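You operate a simulated robot arm through the tools that you are given. There is no shell and no other tool.

The job below is to be done with a simulated robot arm. You get a single attempt, and the scene is never put back.

## Task
Shut the window vent and bring the window blind right DOWN.
Fine: free the orange catch before you move the slider and lock it again after.
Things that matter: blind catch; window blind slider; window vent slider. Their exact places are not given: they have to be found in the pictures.

The check looks at the end state, three seconds after you hand in, the way a careful person would. Anything else that was tipped, shoved, dropped, spilled or broken makes it a failure.

## Robot
A 7-joint arm with a two-finger parallel gripper on a trunk, on a base that drives. Base frame: it is fixed to the floor where the robot stands at the start and does not move with it; the origin is under the middle of the robot, x ahead of it, y to its left, z up. Readings come in mm, degrees, newtons and seconds.
Its first joint turns from -166.0 to 166.0 degrees. Places, roughly: blind catch [-3000, 3400, 800]; window blind slider [-2900, 3400, 1300]; window vent slider [-3000, 2700, 1000]. Payload 1.57 kg.
The TCP is the grasp point between the finger pads, 30 mm short of the fingertips. In the tool frame z runs along the fingers and y along their closing line. The gripper opens to 110 mm. The fingers are 24 mm wide and 12 mm thick; the gripper's body (48 by 112 mm) begins 78 mm behind the TCP.
Orientation is told as [roll, pitch, yaw] about the base's x, y, z axes, in that order, counted from this pose: with the fingers straight down and closing along the base's y, the tool's x points along the base's -x, its y along +y and its z along -z.

## Interface
- The arm moves only by the tool step_arm. Its argument "moves" is a list of rows, each an object of numbers (a shift or turn left out is 0, a gripper value left out holds the last): "x", "y", "z": the shift along the tool's x, y, z in units of 30 mm (1.0 is 30 mm); "ax", "ay", "az": the turn, a rotation vector about the tool's x, y, z in units of 6 degrees (1.0 is 6 degrees); "gripper": the opening, from 0 (shut) to 1 (fully open). In form: [{"x": .., "y": .., "z": .., "ax": .., "ay": .., "az": .., "gripper": ..}, ...]. A call has 1 to 20 rows; each row shifts and turns the commanded pose from where the row before left it, along the tool's axes as they then stand. A call with a number of a shift or a turn outside -1 to 1 is refused whole. Each row takes 0.2 s and may step no farther than 50 mm and 8.6 degrees from the row before; otherwise, or with a gripper value out of range, the whole call is refused. A pose out of reach is approached as far as the arm can. The call stops where the force on the tool passes 60 N (or 10 N more than at its start, if that is more) or the arm is blocked; 0.2 s more then pass. Each finger travels about 108 mm/s and halts on what it meets, pressing with about 25 N; the grip force reading is that of the motor and also rises with nothing between the fingers. The clock runs only during rows and for 0.2 s after the last one: add rows that do not move to give the fingers time. The reply holds the time, the measured pose of the TCP, the force on the tool along the base axes, the opening and the grip force, in the units named above and with some noise, with the torque about the TCP (base axes, N m) and any sound that the robot's microphone picked up, and new pictures: "views" is both (left out), scene, wrist or none.
- Cameras (640 x 400 px; columns grow to the right, rows downward): "scene" is now at [519.1, 162.6, 1167.8]; the picture's right is [-0.48, -0.88, 0.00], its down [-0.37, 0.20, -0.91] and it looks along [0.79, -0.43, -0.43] (base axes); focal length 214 px, centre (320, 200). "wrist" rides on the gripper at [70, 16, -141] in the tool frame; the picture's right is [-0.23, 0.97, 0.00], its down [-0.86, -0.20, -0.48] and it looks along [-0.47, -0.11, 0.88] (tool axes); focal length 222 px, centre (320, 200).
- move_column(by): slides the trunk up (or, below 0, down) by that many mm; the arm and the scene camera ride with it, the base frame stays. It gives what a move gives, with no picture.
- roll_base(legs): drives the robot by 1 to 6 legs, each [ahead, left, turn to the left] in mm, mm and degrees, along the robot's own axes; the way and the turn of a leg run together, so that a leg with both is an arc; at most 1500 mm and 180 degrees a leg. The arm and the cameras ride along, it lands a little off, and it stops where it bumps. It gives what a move gives, and a new picture of the scene camera.
- pan_tilt(pan, tilt): turns the head with the scene camera to pan (to the left, within 103 degrees either way) and tilt (down, from -29 to 69), counted from straight ahead of the robot. It gives what a move gives, and a new picture of the scene camera.
- point_at(camera, pixels): for up to 12 pixels [column, row] of the newest picture of that camera ("zoom" is the newest enlarged one), the place [x, y, z] in the base frame of the surface seen there, good to about 2 mm, but the place of the scene camera against the robot may be out by one fixed shift of up to 25 mm in any direction. No time passes.
- inspect(camera, box): a new picture of the part [left, top, right, bottom] of that camera's present view, enlarged. No time passes.
- sign_off(): hands the job in; it is judged then, once.

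Leave the gripper open and the arm clear of the work at the hand-in unless told otherwise.

The tools are called after ">>>" as a command line: name --argument value ..., lists and objects as JSON in quotes. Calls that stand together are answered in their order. step_arm: Moves the arm, as the interface text tells. Its arguments: {"type":"object","properties":{"moves":{"type":"array","items":{"type":"object","properties":{"x":{"type":"number"},"y":{"type":"number"},"z":{"type":"number"},"ax":{"type":"number"},"ay":{"type":"number"},"az":{"type":"number"},"gripper":{"type":"number"}}}},"views":{"type":"string","enum":["both","scene","wrist","none"]}},"required":["moves"]} The other tools are called the same way: move_column (by) slides the trunk up or down; roll_base (legs) drives the base; pan_tilt (pan, tilt) turns the head that bears the scene camera; point_at (camera, pixels) gives the place of the surface under pixels of a picture; inspect (camera, box) takes an enlarged picture of a part of a camera's view; sign_off () hands the job in.

At the start:

```text
t: 0.0
ee_pos: [694.3, 15.1, 1110.4]
ee_rot: [0.0, 0.0, 0.0]
ft_force: [0.6, 0.6, 0.6]
torque: [-0.03, 0.05, 0.01]
width: 110.1
gripper_force: 0.0
trunk travel left (down, up): [-200.0, 410.0]
robot x, y, heading: [-1.5, 3.6, 0.1]
head pan, tilt: [-28.7, 25.2]
```

scene: 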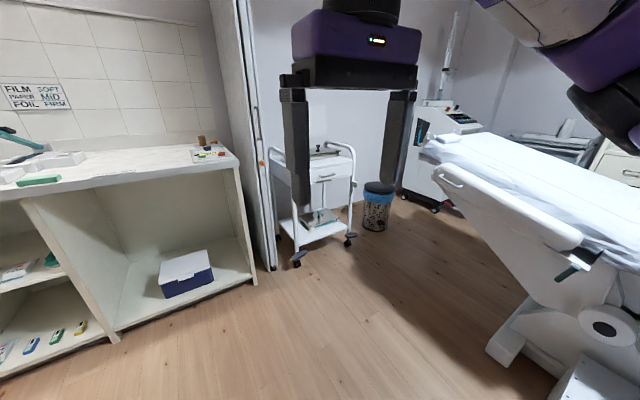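
wrist: 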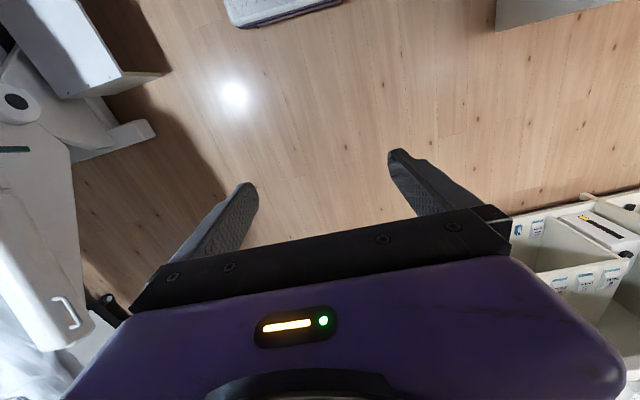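

The scene picture shows a counter, a trolley and a bed, but no window. The window should be behind me on the left, so I'll turn the head that way.

>>> pan_tilt --pan 100 --tilt 20

>>> pan_tilt --pan 50 --tilt 25

>>> pan_tilt --pan -100 --tilt 25

```text
t: 2.1
ee_pos: [693.3, 14.8, 1109.8]
ee_rot: [0.0, -0.1, 0.0]
ft_force: [0.5, 0.7, -0.3]
torque: [0.0, -0.02, 0.0]
width: 109.8
gripper_force: 0.0
trunk travel left (down, up): [-200.0, 410.0]
robot x, y, heading: [-1.5, 0.1, -0.1]
head pan, tilt: [100.0, 20.0]
```

scene: 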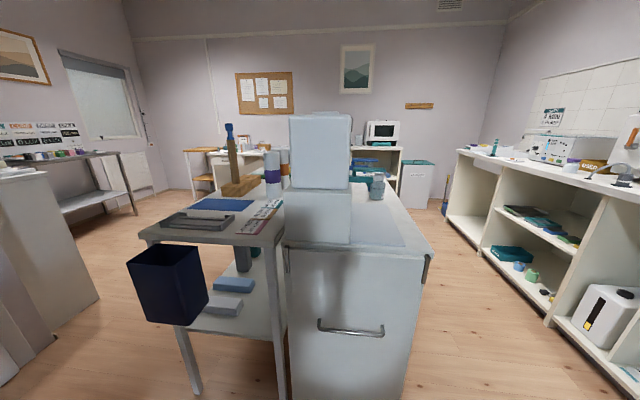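

```text
t: 3.3
ee_pos: [694.9, 15.6, 1109.6]
ee_rot: [0.0, 0.0, 0.0]
ft_force: [0.3, 0.7, 0.7]
torque: [-0.01, -0.01, 0.01]
width: 109.8
gripper_force: 0.0
trunk travel left (down, up): [-200.0, 410.0]
robot x, y, heading: [1.5, -2.9, -0.2]
head pan, tilt: [50.0, 25.0]
```

scene: 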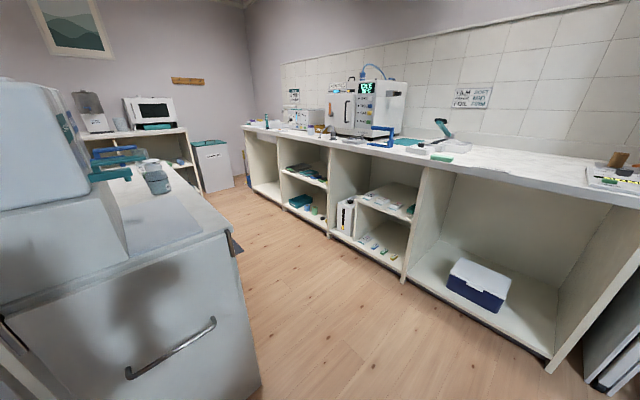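

```text
t: 5.6
ee_pos: [693.9, 14.6, 1110.3]
ee_rot: [0.1, 0.0, 0.1]
ft_force: [-0.3, 0.5, -0.3]
torque: [-0.03, 0.01, 0.01]
width: 109.9
gripper_force: 0.1
trunk travel left (down, up): [-200.0, 410.0]
robot x, y, heading: [-1.5, -0.4, 0.1]
head pan, tilt: [-100.0, 25.0]
```

scene: 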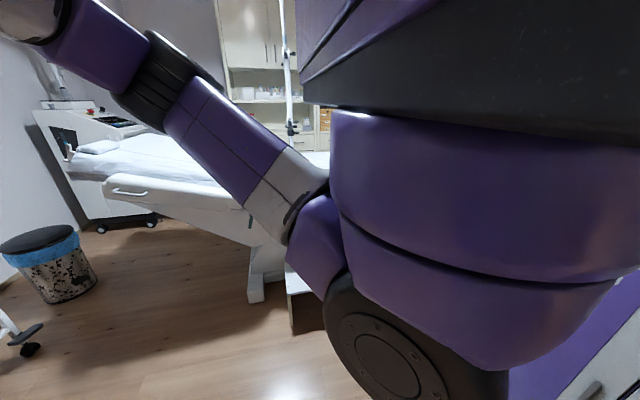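

The window is at the left of the pan-100 picture, around (95,95). I'll turn back that way and enlarge it.

>>> pan_tilt --pan 103 --tilt 20

>>> inspect --camera "scene" --box '[0, 20, 240, 220]'

>>> point_at --camera "scene" --pixels '[[120, 100], [160, 140], [150, 180], [140, 215], [190, 200], [60, 320], [90, 280], [250, 100], [180, 230], [320, 250], [130, 240]]'

```text
t: 8.6
ee_pos: [692.6, 14.2, 1110.7]
ee_rot: [0.1, 0.1, 0.1]
ft_force: [-0.4, -1.0, 0.7]
torque: [0.0, -0.01, 0.02]
width: 109.7
gripper_force: 0.1
trunk travel left (down, up): [-200.0, 410.0]
robot x, y, heading: [1.8, 1.2, 0.0]
head pan, tilt: [103.0, 20.0]
```

scene: 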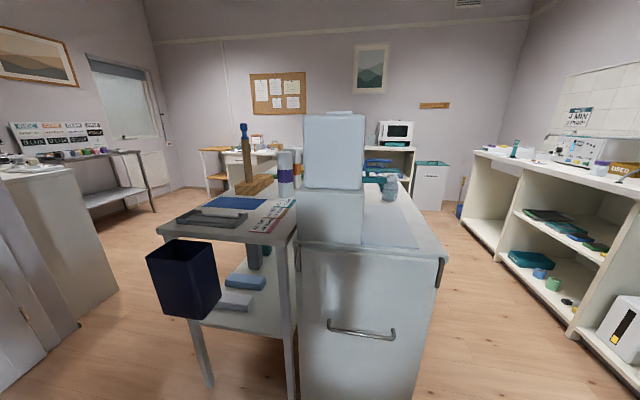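

```text
2.00 times, centred on (120, 120) of scene
```

zoom: 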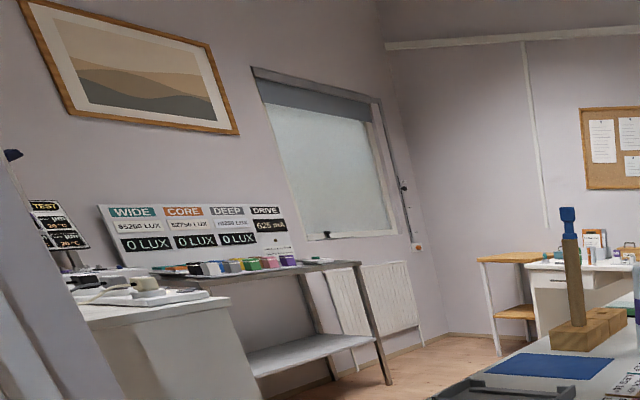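

```text
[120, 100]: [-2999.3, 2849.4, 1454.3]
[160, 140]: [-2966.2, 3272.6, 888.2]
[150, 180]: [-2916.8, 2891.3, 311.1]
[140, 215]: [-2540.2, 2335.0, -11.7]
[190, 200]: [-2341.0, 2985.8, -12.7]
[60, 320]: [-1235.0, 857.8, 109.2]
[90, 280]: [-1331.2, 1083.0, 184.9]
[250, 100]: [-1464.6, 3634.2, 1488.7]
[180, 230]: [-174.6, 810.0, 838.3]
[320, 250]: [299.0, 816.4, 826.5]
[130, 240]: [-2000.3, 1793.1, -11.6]
```

The blind, its rail with a dark knob and the orange catch on the right, and the vent knob at the window's lower left are all on the wall at x≈-3000. Before driving I want to see my own base and the floor around it.

>>> pan_tilt --pan 103 --tilt 60

>>> pan_tilt --pan 0 --tilt 60

>>> pan_tilt --pan -103 --tilt 60

```text
t: 9.7
ee_pos: [693.0, 16.0, 1109.9]
ee_rot: [0.0, 0.1, 0.0]
ft_force: [0.2, 0.2, -0.1]
torque: [-0.01, 0.01, 0.02]
width: 110.1
gripper_force: 0.1
trunk travel left (down, up): [-200.0, 410.0]
robot x, y, heading: [-2.8, -3.1, 0.1]
head pan, tilt: [103.0, 60.0]
```

scene: 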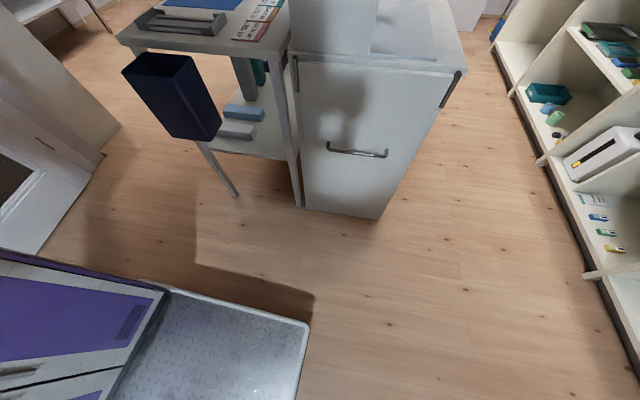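

```text
t: 11.5
ee_pos: [692.9, 16.0, 1109.5]
ee_rot: [0.0, -0.1, 0.0]
ft_force: [-0.5, 0.0, 0.1]
torque: [-0.01, 0.0, 0.0]
width: 109.6
gripper_force: 0.1
trunk travel left (down, up): [-200.0, 410.0]
robot x, y, heading: [-1.2, -0.5, -0.1]
head pan, tilt: [0.0, 60.0]
```

scene: 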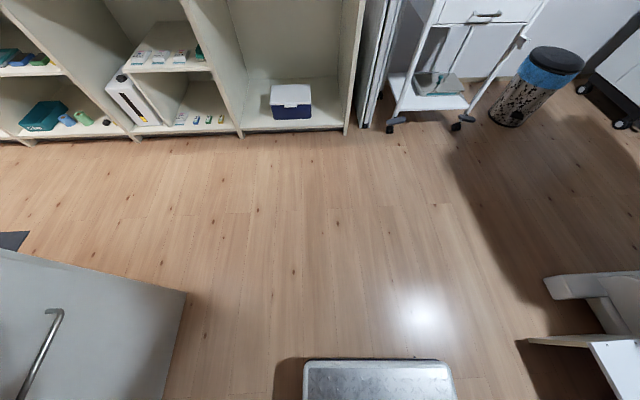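

```text
t: 13.3
ee_pos: [694.2, 16.0, 1109.3]
ee_rot: [0.1, 0.0, 0.0]
ft_force: [0.8, -1.1, -1.1]
torque: [0.0, 0.0, -0.03]
width: 109.8
gripper_force: 0.0
trunk travel left (down, up): [-200.0, 410.0]
robot x, y, heading: [2.8, -1.8, -0.3]
head pan, tilt: [-103.0, 60.0]
```

scene: 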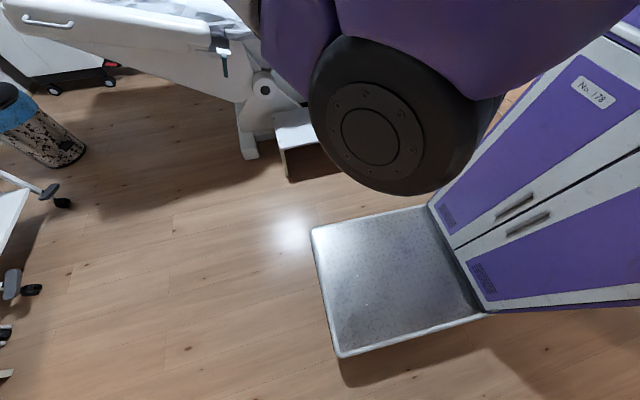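

I'll measure the base footprint from this view first: the plate corners at (312,230), (340,355) and (490,313).

>>> point_at --camera "scene" --pixels '[[314, 231], [341, 354], [488, 312], [426, 206], [250, 150], [290, 178], [620, 320], [560, 370]]'

>>> pan_tilt --pan 103 --tilt 55

>>> point_at --camera "scene" --pixels '[[306, 350], [164, 308], [180, 170], [235, 220], [300, 230], [375, 243], [160, 90], [95, 185], [40, 280], [590, 300], [130, 60], [100, 150]]'

```text
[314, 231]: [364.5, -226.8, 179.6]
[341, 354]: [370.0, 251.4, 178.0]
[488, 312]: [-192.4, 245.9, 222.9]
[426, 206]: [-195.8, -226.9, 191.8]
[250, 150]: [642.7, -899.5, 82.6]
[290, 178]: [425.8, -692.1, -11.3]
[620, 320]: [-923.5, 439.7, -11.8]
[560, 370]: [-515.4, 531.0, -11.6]
```

```text
t: 16.3
ee_pos: [693.7, 16.0, 1109.2]
ee_rot: [0.0, 0.0, 0.0]
ft_force: [0.0, -0.4, 0.4]
torque: [0.0, 0.02, 0.01]
width: 110.3
gripper_force: 0.0
trunk travel left (down, up): [-200.0, 410.0]
robot x, y, heading: [0.5, -1.7, -0.2]
head pan, tilt: [103.0, 55.0]
```

scene: 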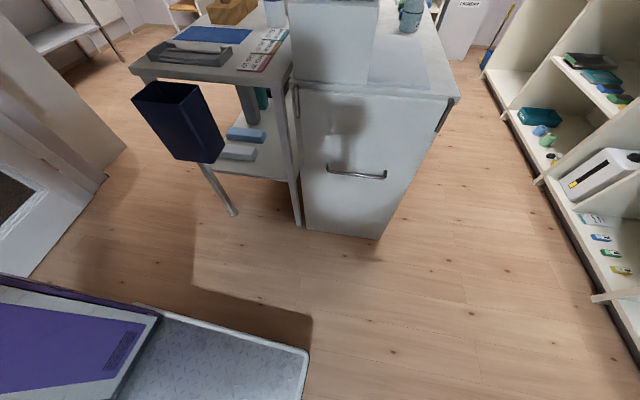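

```text
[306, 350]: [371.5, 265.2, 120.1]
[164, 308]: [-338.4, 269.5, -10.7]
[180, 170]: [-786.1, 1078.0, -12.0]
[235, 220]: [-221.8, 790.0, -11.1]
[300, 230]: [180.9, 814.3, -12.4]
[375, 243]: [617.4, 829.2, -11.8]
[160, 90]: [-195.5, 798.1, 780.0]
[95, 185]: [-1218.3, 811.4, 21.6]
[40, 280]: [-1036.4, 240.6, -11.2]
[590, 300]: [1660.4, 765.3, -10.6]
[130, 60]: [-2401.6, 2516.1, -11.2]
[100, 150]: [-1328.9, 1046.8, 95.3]
```

The base footprint is roughly x -380..370, y ±240. The passage toward the window runs between the bin and trolley (x>-350) and the cabinet and door on the left (x<-1200). I'll pull the gripper in 150 mm first and then turn left in place to see what lies behind me.

>>> step_arm --moves '[{"x": 1}, {"x": 1}, {"x": 1}, {"x": 1}, {"x": 1}, {}]' --views "none"

>>> roll_base --legs '[[0, 0, 90]]'

>>> pan_tilt --pan 60 --tilt 35

```text
t: 17.7
ee_pos: [544.5, 15.2, 1109.7]
ee_rot: [0.0, -0.1, -0.1]
ft_force: [-0.2, -0.7, -0.4]
torque: [0.0, 0.0, -0.03]
width: 110.2
gripper_force: 0.1
trunk travel left (down, up): [-200.0, 410.0]
robot x, y, heading: [-0.5, -3.0, 0.2]
head pan, tilt: [103.0, 55.0]
```

```text
t: 21.9
ee_pos: [-21.0, 543.6, 1109.1]
ee_rot: [0.0, -0.1, 90.7]
ft_force: [0.0, -0.1, -0.5]
torque: [-0.01, -0.01, -0.02]
width: 109.9
gripper_force: 0.0
trunk travel left (down, up): [-200.0, 410.0]
robot x, y, heading: [2.7, -0.5, 90.3]
head pan, tilt: [103.0, 55.0]
```

scene: 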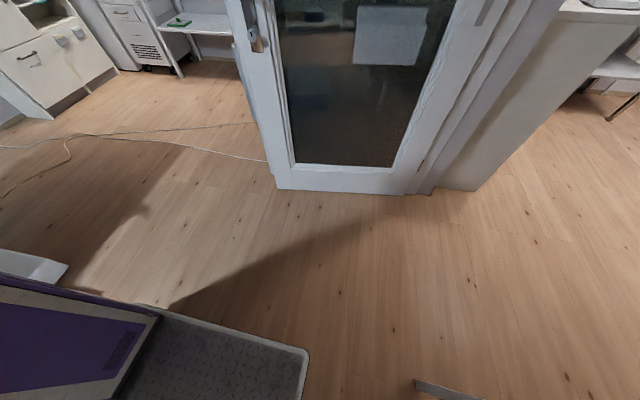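

```text
t: 23.0
ee_pos: [-22.3, 543.6, 1109.6]
ee_rot: [0.0, -0.1, 90.7]
ft_force: [0.3, -0.1, 0.0]
torque: [0.02, 0.0, -0.01]
width: 110.4
gripper_force: 0.2
trunk travel left (down, up): [-200.0, 410.0]
robot x, y, heading: [1.5, -1.2, 90.6]
head pan, tilt: [60.0, 35.0]
```

scene: 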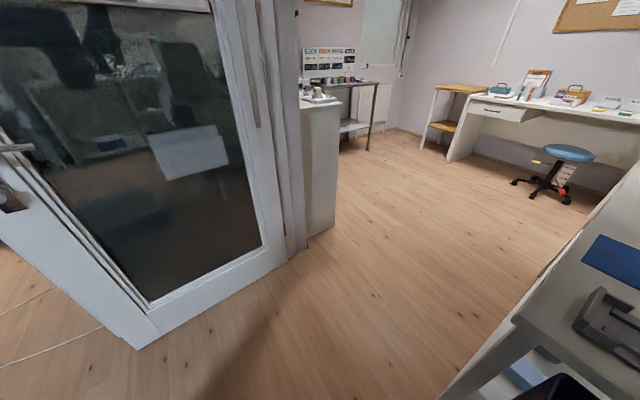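

I see a partition with an open glass door on the left, and the passage ahead to the right of it. I'll measure the edges and the floor furniture.

>>> point_at --camera "scene" --pixels '[[137, 348], [290, 255], [332, 230], [338, 105], [305, 105], [520, 325], [600, 190], [445, 160], [367, 148], [515, 183], [372, 85], [570, 200]]'

>>> inspect --camera "scene" --box '[280, 0, 480, 160]'

```text
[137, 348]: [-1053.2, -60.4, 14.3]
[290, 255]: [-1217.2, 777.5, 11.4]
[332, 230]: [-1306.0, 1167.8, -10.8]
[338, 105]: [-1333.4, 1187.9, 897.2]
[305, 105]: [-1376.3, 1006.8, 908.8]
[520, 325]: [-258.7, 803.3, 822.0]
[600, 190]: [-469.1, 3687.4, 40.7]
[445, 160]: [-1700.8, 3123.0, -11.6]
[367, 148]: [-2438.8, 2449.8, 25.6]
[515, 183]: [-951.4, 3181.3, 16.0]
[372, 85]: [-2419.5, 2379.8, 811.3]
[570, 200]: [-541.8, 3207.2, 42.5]
```

```text
2.50 times, centred on (380, 80) of scene
```

zoom: 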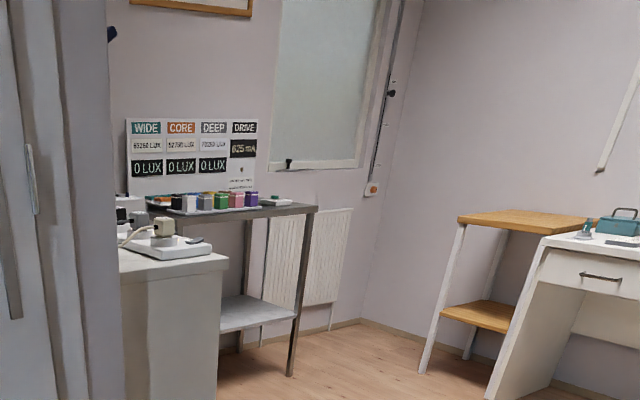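

The passage spans x≈-1050 at the door tip to about -300 at the trolley. I'll sidestep 690 mm left, then go ahead 1200 mm through the gap, and look again.

>>> roll_base --legs '[[0, 690, 0]]'

>>> pan_tilt --pan 0 --tilt 40

```text
t: 26.8
ee_pos: [-712.8, 536.3, 1111.0]
ee_rot: [0.0, 0.0, 90.7]
ft_force: [-0.2, -0.5, 0.4]
torque: [0.03, 0.02, -0.01]
width: 110.1
gripper_force: 0.1
trunk travel left (down, up): [-200.0, 410.0]
robot x, y, heading: [-690.4, -7.0, 90.5]
head pan, tilt: [60.0, 35.0]
```

scene: 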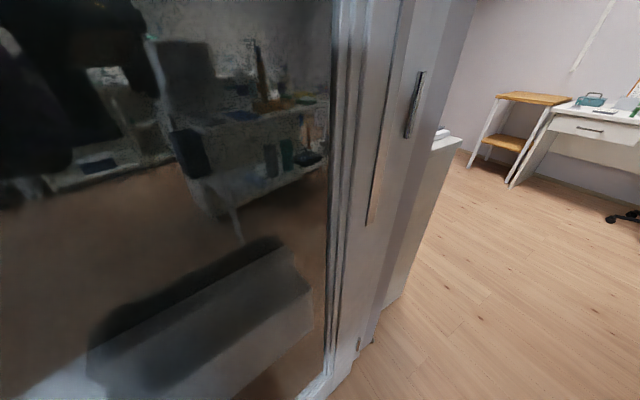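

```text
t: 28.1
ee_pos: [-713.0, 536.5, 1109.4]
ee_rot: [-0.1, 0.0, 90.6]
ft_force: [0.4, 0.3, 0.6]
torque: [0.01, 0.02, -0.03]
width: 110.2
gripper_force: 0.2
trunk travel left (down, up): [-200.0, 410.0]
robot x, y, heading: [-694.5, -6.6, 90.5]
head pan, tilt: [0.0, 40.0]
```

scene: 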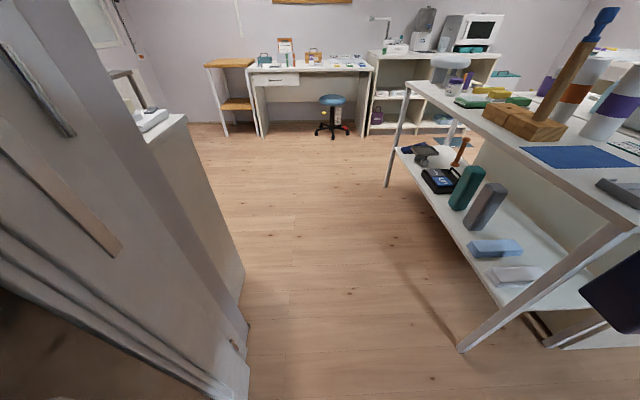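

Facing along the passage: partition on the left, trolley on the right. I'll measure both edges.

>>> point_at --camera "scene" --pixels '[[245, 375], [240, 330], [243, 275], [120, 250], [60, 200], [460, 348], [605, 222], [408, 84], [388, 185], [590, 285], [95, 100], [200, 395]]'

```text
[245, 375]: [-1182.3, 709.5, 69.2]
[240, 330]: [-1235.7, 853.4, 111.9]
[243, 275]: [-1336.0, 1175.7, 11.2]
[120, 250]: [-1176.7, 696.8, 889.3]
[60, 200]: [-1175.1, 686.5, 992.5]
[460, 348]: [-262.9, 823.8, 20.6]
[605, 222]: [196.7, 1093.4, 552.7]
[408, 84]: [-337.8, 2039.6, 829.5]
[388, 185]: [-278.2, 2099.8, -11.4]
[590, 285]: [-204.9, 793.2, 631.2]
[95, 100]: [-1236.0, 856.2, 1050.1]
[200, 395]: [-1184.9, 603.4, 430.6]
```

The gap runs from x=-1175 to -340 and I'm at -692. I'll shift left 45 mm and drive ahead.

>>> roll_base --legs '[[0, 45, 0], [1400, 0, 0]]'

>>> pan_tilt --pan 45 --tilt 30

```text
t: 35.6
ee_pos: [-783.5, 1946.5, 1109.3]
ee_rot: [0.0, 0.0, 91.3]
ft_force: [-0.8, -0.4, 0.3]
torque: [0.05, -0.02, -0.03]
width: 110.1
gripper_force: 0.1
trunk travel left (down, up): [-200.0, 410.0]
robot x, y, heading: [-759.3, 1403.6, 91.5]
head pan, tilt: [0.0, 40.0]
```

scene: 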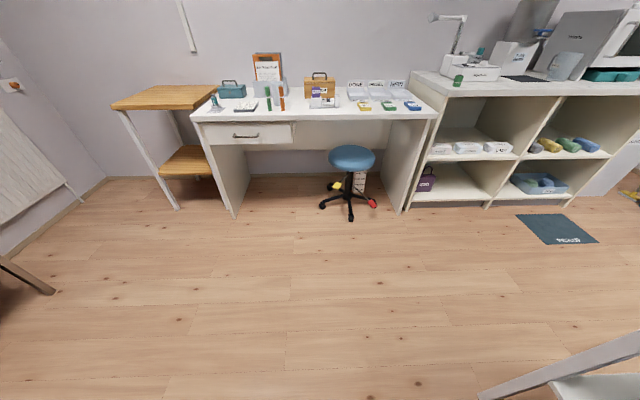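

```text
t: 36.8
ee_pos: [-784.8, 1946.9, 1110.4]
ee_rot: [0.1, -0.1, 91.3]
ft_force: [-0.2, -0.3, 0.4]
torque: [-0.04, 0.01, 0.0]
width: 109.8
gripper_force: 0.0
trunk travel left (down, up): [-200.0, 410.0]
robot x, y, heading: [-757.2, 1405.3, 91.0]
head pan, tilt: [45.0, 30.0]
```

scene: 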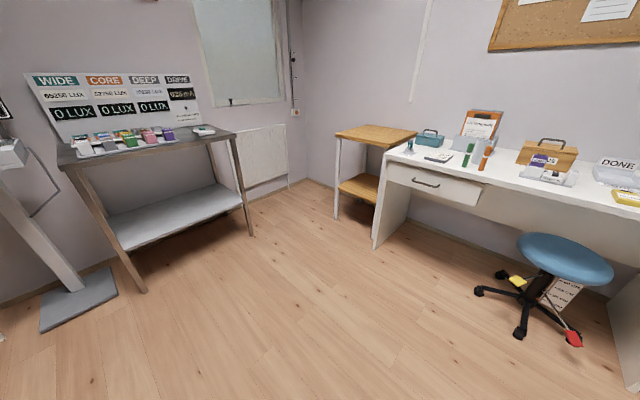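

>>> point_at --camera "scene" --pixels '[[335, 218], [375, 248], [337, 137], [250, 236], [232, 140], [143, 291], [287, 185], [302, 180], [500, 292], [294, 112], [117, 298], [388, 155]]'

>>> inspect --camera "scene" --box '[180, 0, 340, 130]'

```text
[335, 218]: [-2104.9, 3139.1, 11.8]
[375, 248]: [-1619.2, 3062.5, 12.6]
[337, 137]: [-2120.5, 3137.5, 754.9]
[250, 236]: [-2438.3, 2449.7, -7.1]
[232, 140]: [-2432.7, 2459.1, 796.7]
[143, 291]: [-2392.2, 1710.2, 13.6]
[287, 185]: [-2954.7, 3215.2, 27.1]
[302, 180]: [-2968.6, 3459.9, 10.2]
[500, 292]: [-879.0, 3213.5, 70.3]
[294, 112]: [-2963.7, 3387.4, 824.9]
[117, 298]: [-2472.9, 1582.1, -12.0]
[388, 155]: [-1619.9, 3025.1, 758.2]
```

```text
3.08 times, centred on (260, 65) of scene
```

zoom: 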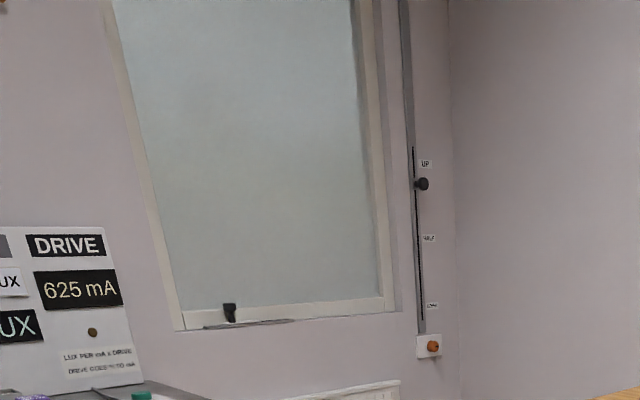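

The rail carries the blind slider between the labels UP, HALF and DOWN. The orange catch is at its bottom, around (-2964, 3387, 825). The vent knob is at the window's lower left. I'll go ahead 700 mm and turn left to face the wall.

>>> roll_base --legs '[[700, 0, 0], [0, 0, 89]]'

>>> pan_tilt --pan -10 --tilt 25

```text
t: 42.6
ee_pos: [-1146.3, 2504.8, 1110.4]
ee_rot: [0.2, 0.1, 130.8]
ft_force: [-0.4, -0.1, 0.6]
torque: [-0.01, -0.03, -0.02]
width: 109.9
gripper_force: 0.1
trunk travel left (down, up): [-200.0, 410.0]
robot x, y, heading: [-783.8, 2098.9, 130.7]
head pan, tilt: [45.0, 30.0]
stopped in leg 2: the robot was blocked; the commanded pose is now the measured one
```

scene: 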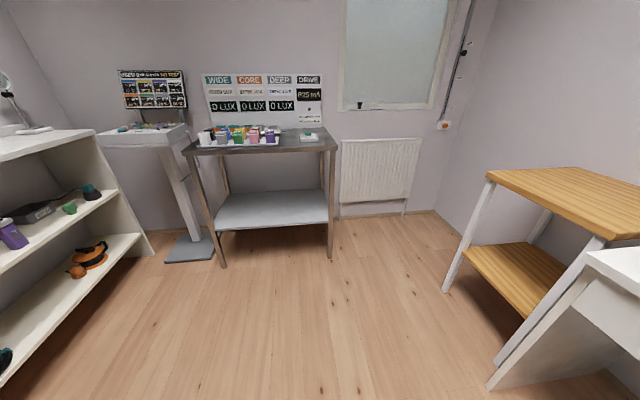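

```text
t: 43.8
ee_pos: [-1146.6, 2504.7, 1109.1]
ee_rot: [0.1, 0.1, 130.8]
ft_force: [-0.8, 0.0, 0.1]
torque: [0.0, -0.01, -0.05]
width: 109.8
gripper_force: 0.0
trunk travel left (down, up): [-200.0, 410.0]
robot x, y, heading: [-774.8, 2101.1, 131.0]
head pan, tilt: [-10.0, 25.0]
```

scene: 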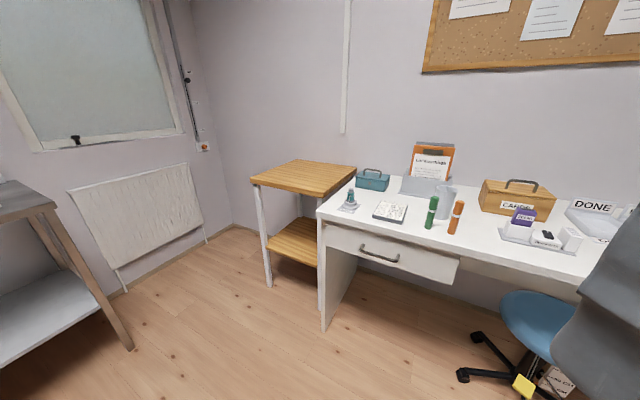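

The turn was blocked at heading 131. My rear right corner, around (-356, 1978), met the trolley table's edge. I'll back off straight toward -x before turning further, and then check the trolley.

>>> roll_base --legs '[[230, 264, 0]]'

>>> pan_tilt --pan -103 --tilt 25

```text
t: 46.1
ee_pos: [-1496.5, 2507.5, 1110.0]
ee_rot: [0.1, -0.1, 130.7]
ft_force: [0.0, 0.0, -0.4]
torque: [-0.01, -0.04, 0.02]
width: 109.8
gripper_force: 0.0
trunk travel left (down, up): [-200.0, 410.0]
robot x, y, heading: [-1130.6, 2103.6, 130.6]
head pan, tilt: [-10.0, 25.0]
```

scene: 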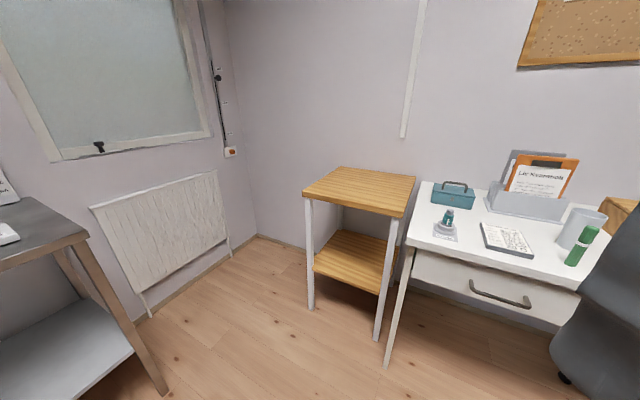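

```text
t: 47.8
ee_pos: [-1496.5, 2509.2, 1109.7]
ee_rot: [0.1, 0.0, 130.7]
ft_force: [0.0, 1.0, -0.6]
torque: [-0.01, -0.02, -0.02]
width: 110.0
gripper_force: 0.0
trunk travel left (down, up): [-200.0, 410.0]
robot x, y, heading: [-1128.4, 2104.3, 130.7]
head pan, tilt: [-103.0, 25.0]
```

scene: 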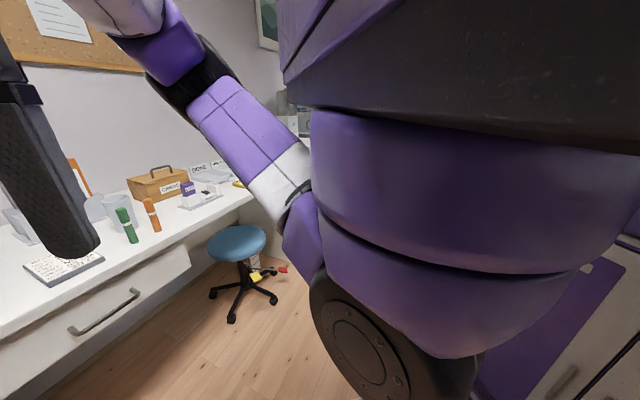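

I'm clear now. I'll turn left past 180 so the head can look back at the trolley and I can check nothing was disturbed.

>>> roll_base --legs '[[0, 0, 85]]'

>>> pan_tilt --pan 103 --tilt 25

```text
t: 51.8
ee_pos: [-1563.8, 1774.6, 1111.1]
ee_rot: [0.1, 0.0, -144.2]
ft_force: [1.1, -0.1, 0.1]
torque: [0.0, -0.01, 0.0]
width: 110.0
gripper_force: 0.1
trunk travel left (down, up): [-200.0, 410.0]
robot x, y, heading: [-1128.2, 2103.5, -144.2]
head pan, tilt: [-103.0, 25.0]
```

scene: 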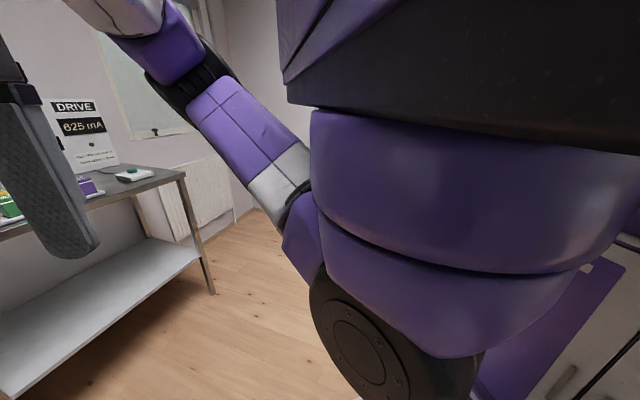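

```text
t: 54.8
ee_pos: [-1563.7, 1775.2, 1110.2]
ee_rot: [0.2, 0.0, -144.2]
ft_force: [0.1, -0.4, -0.4]
torque: [0.01, 0.01, 0.0]
width: 109.9
gripper_force: 0.1
trunk travel left (down, up): [-200.0, 410.0]
robot x, y, heading: [-1130.5, 2102.3, -144.3]
head pan, tilt: [103.0, 25.0]
```

scene: 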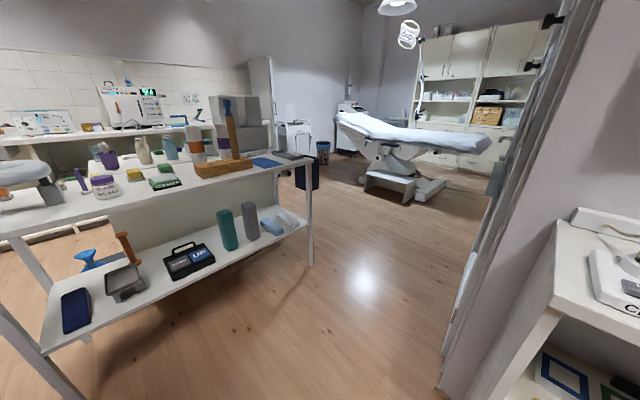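

The trolley and the items on it are all still standing. I'll turn to face the wall (heading 180) and move along toward it.

>>> roll_base --legs '[[0, 0, -35.7]]'

>>> roll_base --legs '[[600, 590, 0]]'

```text
t: 56.9
ee_pos: [-1675.9, 2086.8, 1109.8]
ee_rot: [0.0, 0.0, -179.6]
ft_force: [0.0, -1.0, 0.3]
torque: [0.01, -0.01, 0.0]
width: 109.9
gripper_force: 0.0
trunk travel left (down, up): [-200.0, 410.0]
robot x, y, heading: [-1128.4, 2106.8, -179.8]
head pan, tilt: [103.0, 25.0]
```

scene: 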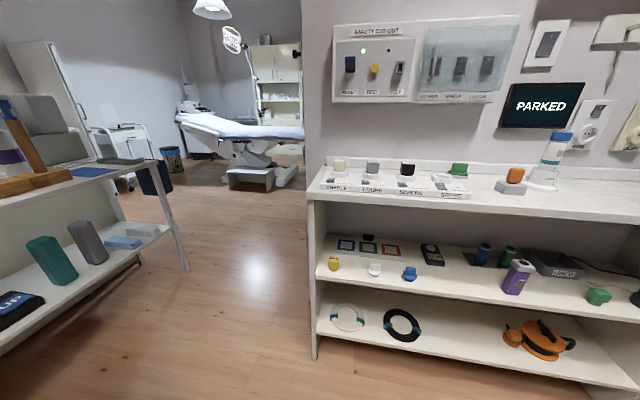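

```text
t: 61.4
ee_pos: [-2279.4, 1500.1, 1112.0]
ee_rot: [0.2, 0.0, -179.9]
ft_force: [-0.8, 0.0, -0.3]
torque: [-0.03, -0.01, -0.01]
width: 110.1
gripper_force: 0.1
trunk travel left (down, up): [-200.0, 410.0]
robot x, y, heading: [-1734.6, 1519.2, -179.9]
head pan, tilt: [103.0, 25.0]
```

scene: 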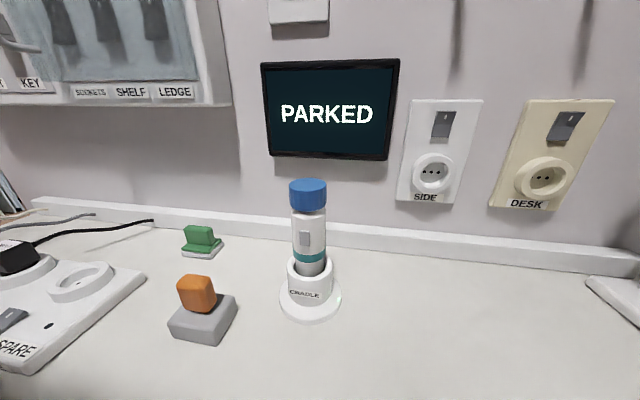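

I gave the wrong sign: "left" is positive, so I drove toward -y and stand at y=1519. Nothing was bumped, according to the report. I'll back out along the same line.

>>> roll_base --legs '[[-600, -590, 0]]'

>>> pan_tilt --pan -25 --tilt 25

```text
t: 65.8
ee_pos: [-1685.5, 2095.0, 1110.2]
ee_rot: [0.0, -0.1, 179.8]
ft_force: [1.2, -0.6, -0.3]
torque: [-0.01, 0.0, -0.03]
width: 109.9
gripper_force: 0.1
trunk travel left (down, up): [-200.0, 410.0]
robot x, y, heading: [-1139.6, 2107.2, 179.4]
head pan, tilt: [103.0, 25.0]
```

scene: 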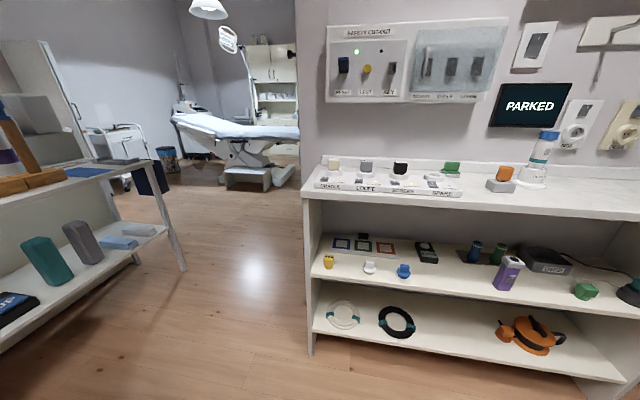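

```text
t: 67.9
ee_pos: [-1685.6, 2095.0, 1109.6]
ee_rot: [0.2, -0.1, 179.8]
ft_force: [0.2, -0.5, -0.2]
torque: [-0.01, -0.01, 0.02]
width: 109.9
gripper_force: 0.0
trunk travel left (down, up): [-200.0, 410.0]
robot x, y, heading: [-1142.3, 2108.2, 179.8]
head pan, tilt: [-25.0, 25.0]
```

scene: 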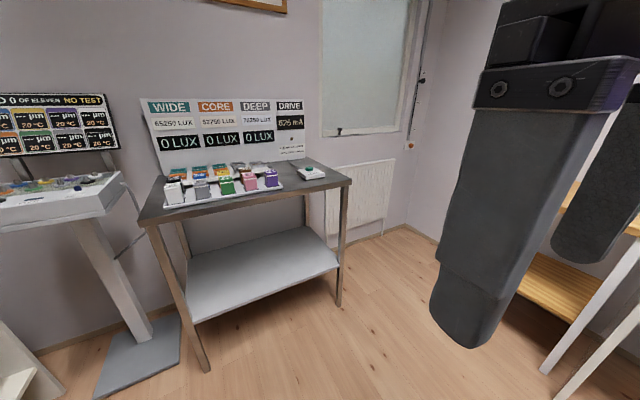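

The scene looks the same as before. Now I'll go ahead and right, with a negative left value, to about (-1840, 2690).

>>> roll_base --legs '[[700, -580, 0]]'

>>> pan_tilt --pan 45 --tilt 45

>>> point_at --camera "scene" --pixels '[[100, 50], [320, 100], [320, 250], [300, 150], [350, 200], [250, 250]]'

>>> pan_tilt --pan -60 --tilt 45

```text
t: 72.7
ee_pos: [-2380.4, 2680.9, 1109.9]
ee_rot: [0.1, 0.1, 179.9]
ft_force: [0.4, -0.1, 0.1]
torque: [0.0, 0.01, 0.02]
width: 109.8
gripper_force: 0.0
trunk travel left (down, up): [-200.0, 410.0]
robot x, y, heading: [-1834.2, 2696.2, 180.0]
head pan, tilt: [-25.0, 25.0]
```

scene: 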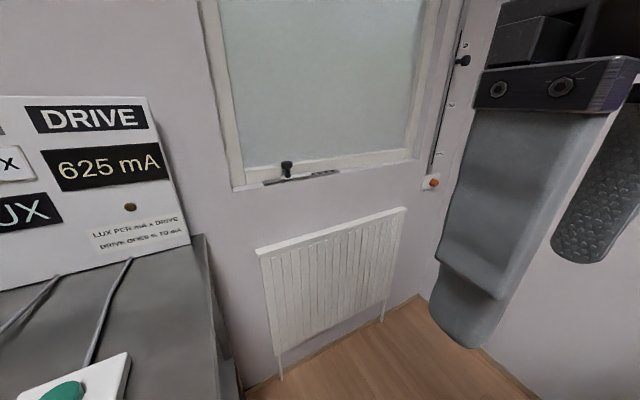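

```text
t: 74.1
ee_pos: [-2380.4, 2681.9, 1109.6]
ee_rot: [0.1, 0.0, 179.8]
ft_force: [-0.2, -0.7, 0.0]
torque: [0.02, 0.0, -0.03]
width: 109.9
gripper_force: 0.0
trunk travel left (down, up): [-200.0, 410.0]
robot x, y, heading: [-1837.6, 2695.7, 179.8]
head pan, tilt: [45.0, 45.0]
```

scene: 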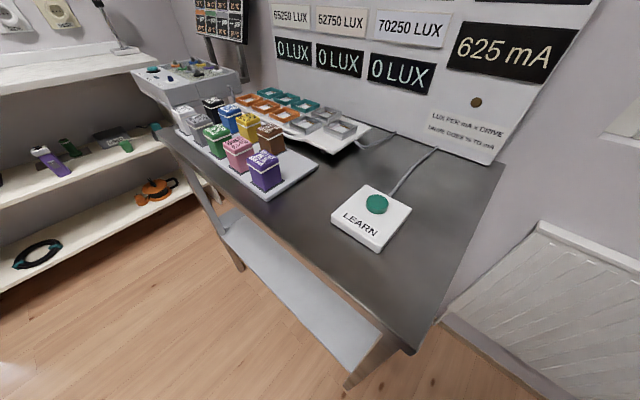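

```text
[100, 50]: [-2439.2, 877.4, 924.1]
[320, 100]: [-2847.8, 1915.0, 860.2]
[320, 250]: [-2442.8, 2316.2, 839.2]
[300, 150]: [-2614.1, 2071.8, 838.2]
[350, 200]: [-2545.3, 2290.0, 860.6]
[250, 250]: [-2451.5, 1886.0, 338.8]
```

```text
t: 75.9
ee_pos: [-2381.1, 2680.8, 1109.8]
ee_rot: [0.0, 0.0, 179.9]
ft_force: [0.0, 0.7, -0.6]
torque: [0.01, 0.01, 0.01]
width: 109.9
gripper_force: 0.0
trunk travel left (down, up): [-200.0, 410.0]
robot x, y, heading: [-1834.0, 2694.8, 180.0]
head pan, tilt: [-60.0, 45.0]
```

scene: 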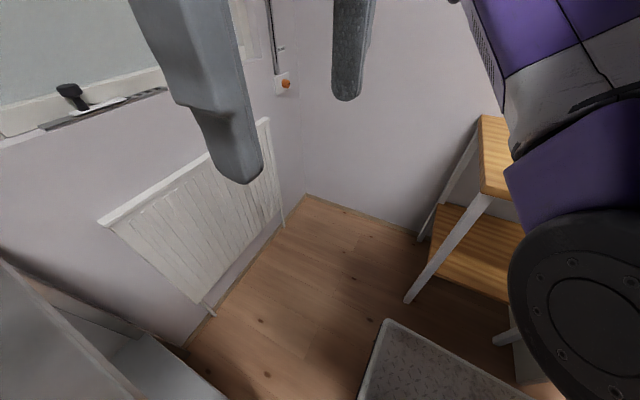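

I'll check the clearance from my plate's front right corner (390,322) to the wooden table's leg (408,300).

>>> point_at --camera "scene" --pixels '[[390, 325], [372, 395], [408, 300], [488, 195], [205, 313], [280, 222], [115, 222], [285, 85], [70, 90], [265, 125], [500, 340]]'

>>> inspect --camera "scene" --box '[0, 0, 340, 212]'

```text
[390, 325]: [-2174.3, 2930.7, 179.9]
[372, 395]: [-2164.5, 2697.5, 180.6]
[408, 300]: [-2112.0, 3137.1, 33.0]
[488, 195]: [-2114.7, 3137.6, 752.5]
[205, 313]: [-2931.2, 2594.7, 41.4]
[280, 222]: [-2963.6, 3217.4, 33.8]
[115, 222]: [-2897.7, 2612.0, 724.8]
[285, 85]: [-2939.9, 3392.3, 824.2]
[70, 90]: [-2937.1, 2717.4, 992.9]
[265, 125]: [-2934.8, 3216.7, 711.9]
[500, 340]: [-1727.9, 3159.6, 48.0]
```

```text
1.88 times, centred on (170, 106) of scene
```

zoom: 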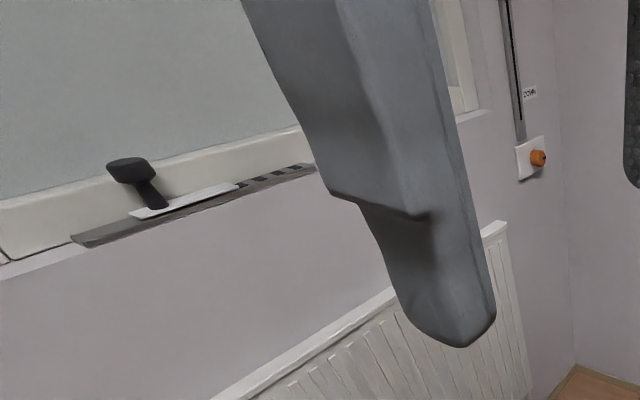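

The margins are small but fine. I'll check how far my shoulder sticks out to the right before shifting.

>>> point_at --camera "scene" --pixels '[[515, 270], [560, 215], [515, 170], [590, 300], [500, 90], [480, 40]]'

>>> roll_base --legs '[[0, -45, 0], [200, 0, 0]]'

```text
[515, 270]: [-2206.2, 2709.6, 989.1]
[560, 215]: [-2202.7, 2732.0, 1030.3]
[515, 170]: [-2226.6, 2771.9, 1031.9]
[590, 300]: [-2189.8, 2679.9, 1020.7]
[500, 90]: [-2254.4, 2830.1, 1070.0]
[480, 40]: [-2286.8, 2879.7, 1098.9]
```

```text
t: 78.0
ee_pos: [-2581.4, 2726.8, 1110.8]
ee_rot: [0.1, 0.0, 179.8]
ft_force: [-0.4, -0.4, 0.6]
torque: [0.0, -0.01, 0.04]
width: 110.0
gripper_force: 0.1
trunk travel left (down, up): [-200.0, 410.0]
robot x, y, heading: [-2035.9, 2742.7, 179.8]
head pan, tilt: [-60.0, 45.0]
```

scene: 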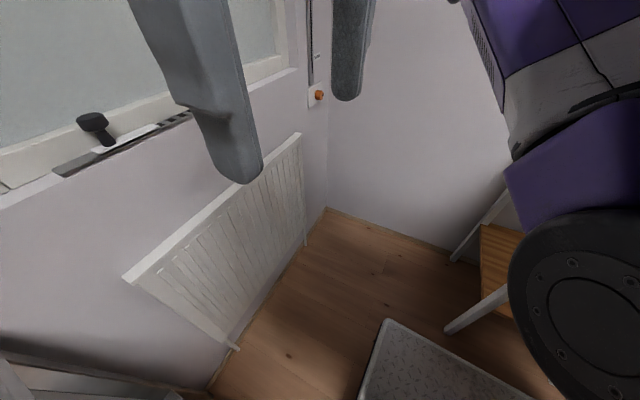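

Shoulder and elbow stay within the base's width. I'll continue: right 60, ahead 200.

>>> roll_base --legs '[[0, -60, 0], [180, 0, 0]]'

>>> pan_tilt --pan -50 --tilt 20

>>> inspect --camera "scene" --box '[160, 0, 480, 200]'

```text
t: 79.1
ee_pos: [-2581.4, 2773.4, 1110.0]
ee_rot: [0.1, 0.2, 178.8]
ft_force: [0.0, 0.2, 0.7]
torque: [0.01, -0.03, 0.01]
width: 110.1
gripper_force: 0.1
trunk travel left (down, up): [-200.0, 410.0]
robot x, y, heading: [-2038.8, 2774.3, 178.7]
head pan, tilt: [-60.0, 45.0]
stopped in leg 1: the robot was blocked; the commanded pose is now the measured one
```

scene: 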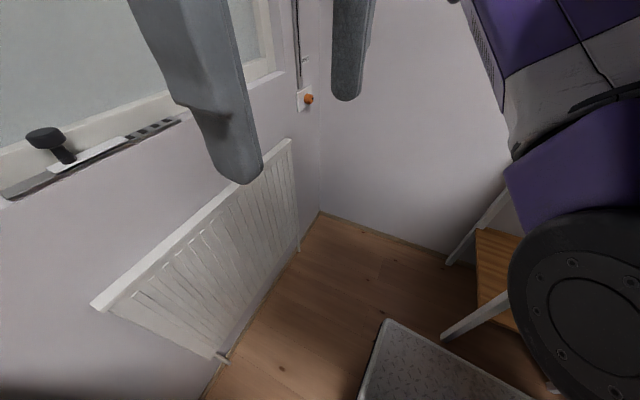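

```text
t: 80.0
ee_pos: [-2580.7, 2774.2, 1110.5]
ee_rot: [0.0, 0.1, 178.6]
ft_force: [-0.1, 0.1, 0.7]
torque: [-0.06, 0.01, 0.02]
width: 110.1
gripper_force: 0.0
trunk travel left (down, up): [-200.0, 410.0]
robot x, y, heading: [-2037.1, 2777.2, 178.7]
head pan, tilt: [-50.0, 20.0]
```

scene: 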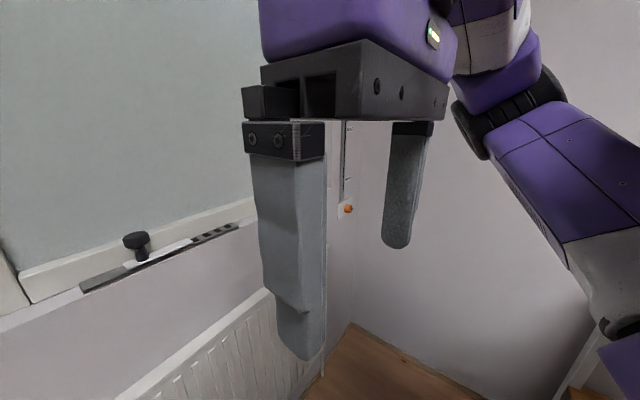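

```text
2.00 times, centred on (320, 100) of scene
```

zoom: 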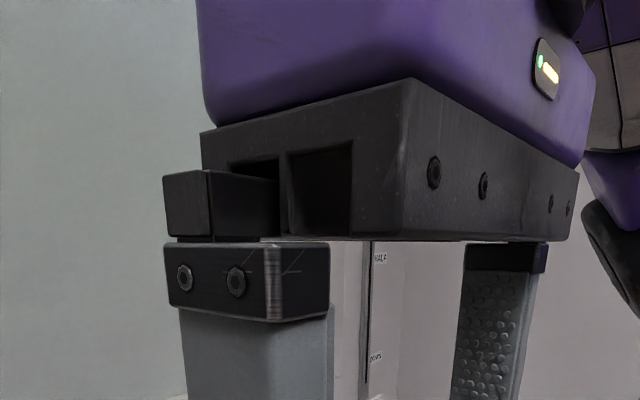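

I was blocked after 32 mm to the right, most likely by the desk's front edge at my rear right corner. I'll step back left 20 mm, straighten and drive ahead.

>>> roll_base --legs '[[0, 20, 0], [0, 0, 1.3], [150, 0, 0]]'

>>> pan_tilt --pan -103 --tilt 40

```text
t: 82.1
ee_pos: [-2731.7, 2741.9, 1110.1]
ee_rot: [0.1, 0.0, 179.9]
ft_force: [-0.4, 0.4, -0.3]
torque: [0.0, -0.01, 0.01]
width: 110.1
gripper_force: 0.0
trunk travel left (down, up): [-200.0, 410.0]
robot x, y, heading: [-2189.3, 2757.9, 180.1]
head pan, tilt: [-50.0, 20.0]
```

scene: 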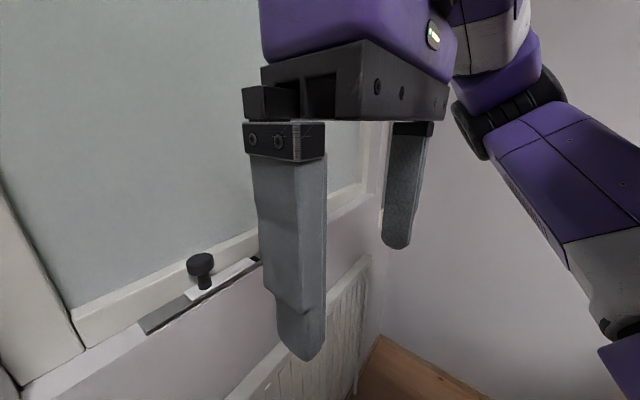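

```text
t: 83.3
ee_pos: [-2731.9, 2741.9, 1110.5]
ee_rot: [0.0, 0.1, 179.9]
ft_force: [0.1, -0.8, -0.1]
torque: [0.03, 0.0, 0.03]
width: 110.0
gripper_force: 0.0
trunk travel left (down, up): [-200.0, 410.0]
robot x, y, heading: [-2187.7, 2750.5, 179.9]
head pan, tilt: [-103.0, 40.0]
```

scene: 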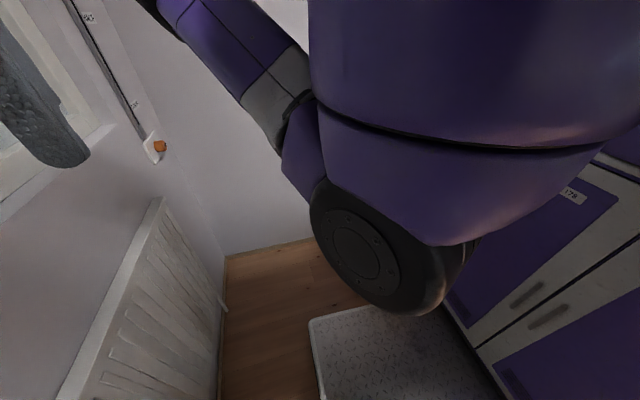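

I'm in front of the window. Next I'll take close pictures of the vent slider and the blind rail.

>>> pan_tilt --pan -35 --tilt 40

>>> inspect --camera "scene" --box '[80, 40, 280, 200]'

>>> pan_tilt --pan -90 --tilt 10

>>> inspect --camera "scene" --box '[40, 60, 200, 300]'

```text
t: 84.7
ee_pos: [-2732.7, 2742.1, 1111.6]
ee_rot: [0.1, 0.1, 179.9]
ft_force: [0.6, 0.1, 0.2]
torque: [0.05, 0.01, -0.02]
width: 110.1
gripper_force: 0.1
trunk travel left (down, up): [-200.0, 410.0]
robot x, y, heading: [-2188.0, 2754.9, 180.0]
head pan, tilt: [-35.0, 40.0]
```

scene: 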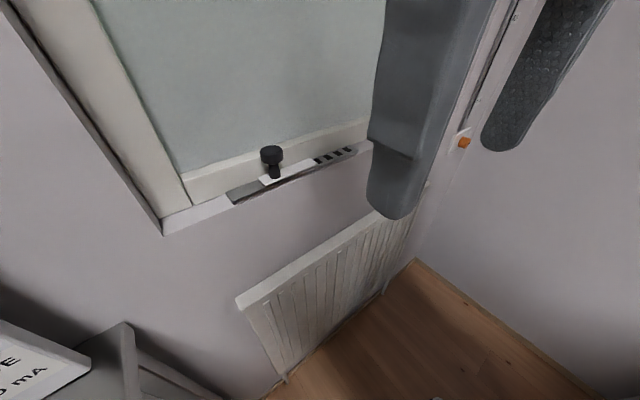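

```text
2.50 times, centred on (180, 120) of scene
```

zoom: 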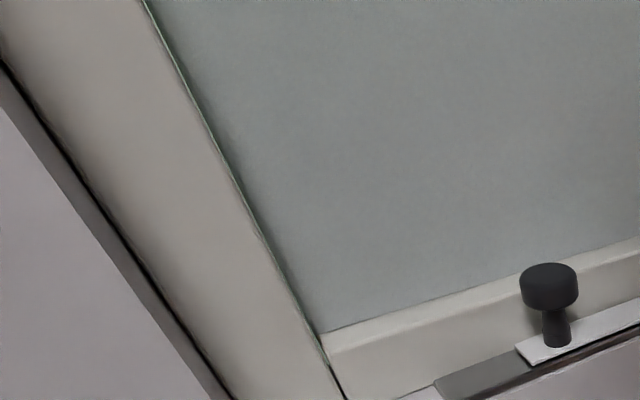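

```text
t: 85.9
ee_pos: [-2731.9, 2743.5, 1109.9]
ee_rot: [0.1, 0.2, 179.8]
ft_force: [-0.5, -0.4, 0.1]
torque: [0.04, 0.0, 0.0]
width: 110.2
gripper_force: 0.0
trunk travel left (down, up): [-200.0, 410.0]
robot x, y, heading: [-2187.5, 2760.2, 180.2]
head pan, tilt: [-90.0, 10.0]
```

scene: 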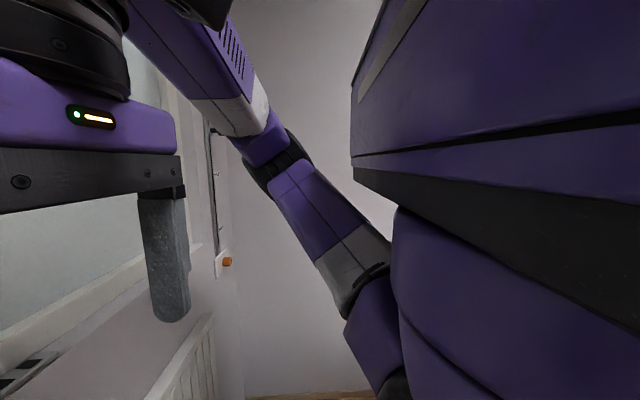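

```text
1.67 times, centred on (120, 180) of scene
```

zoom: 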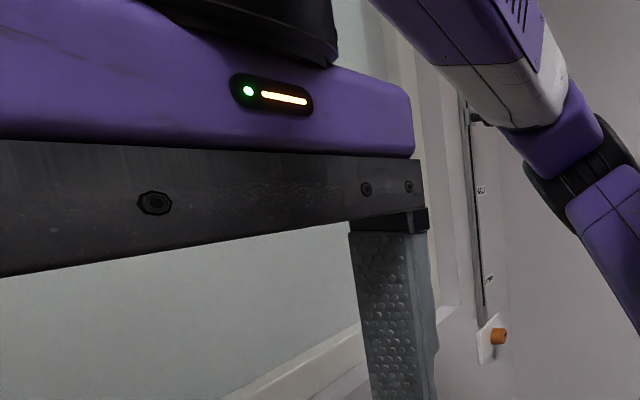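

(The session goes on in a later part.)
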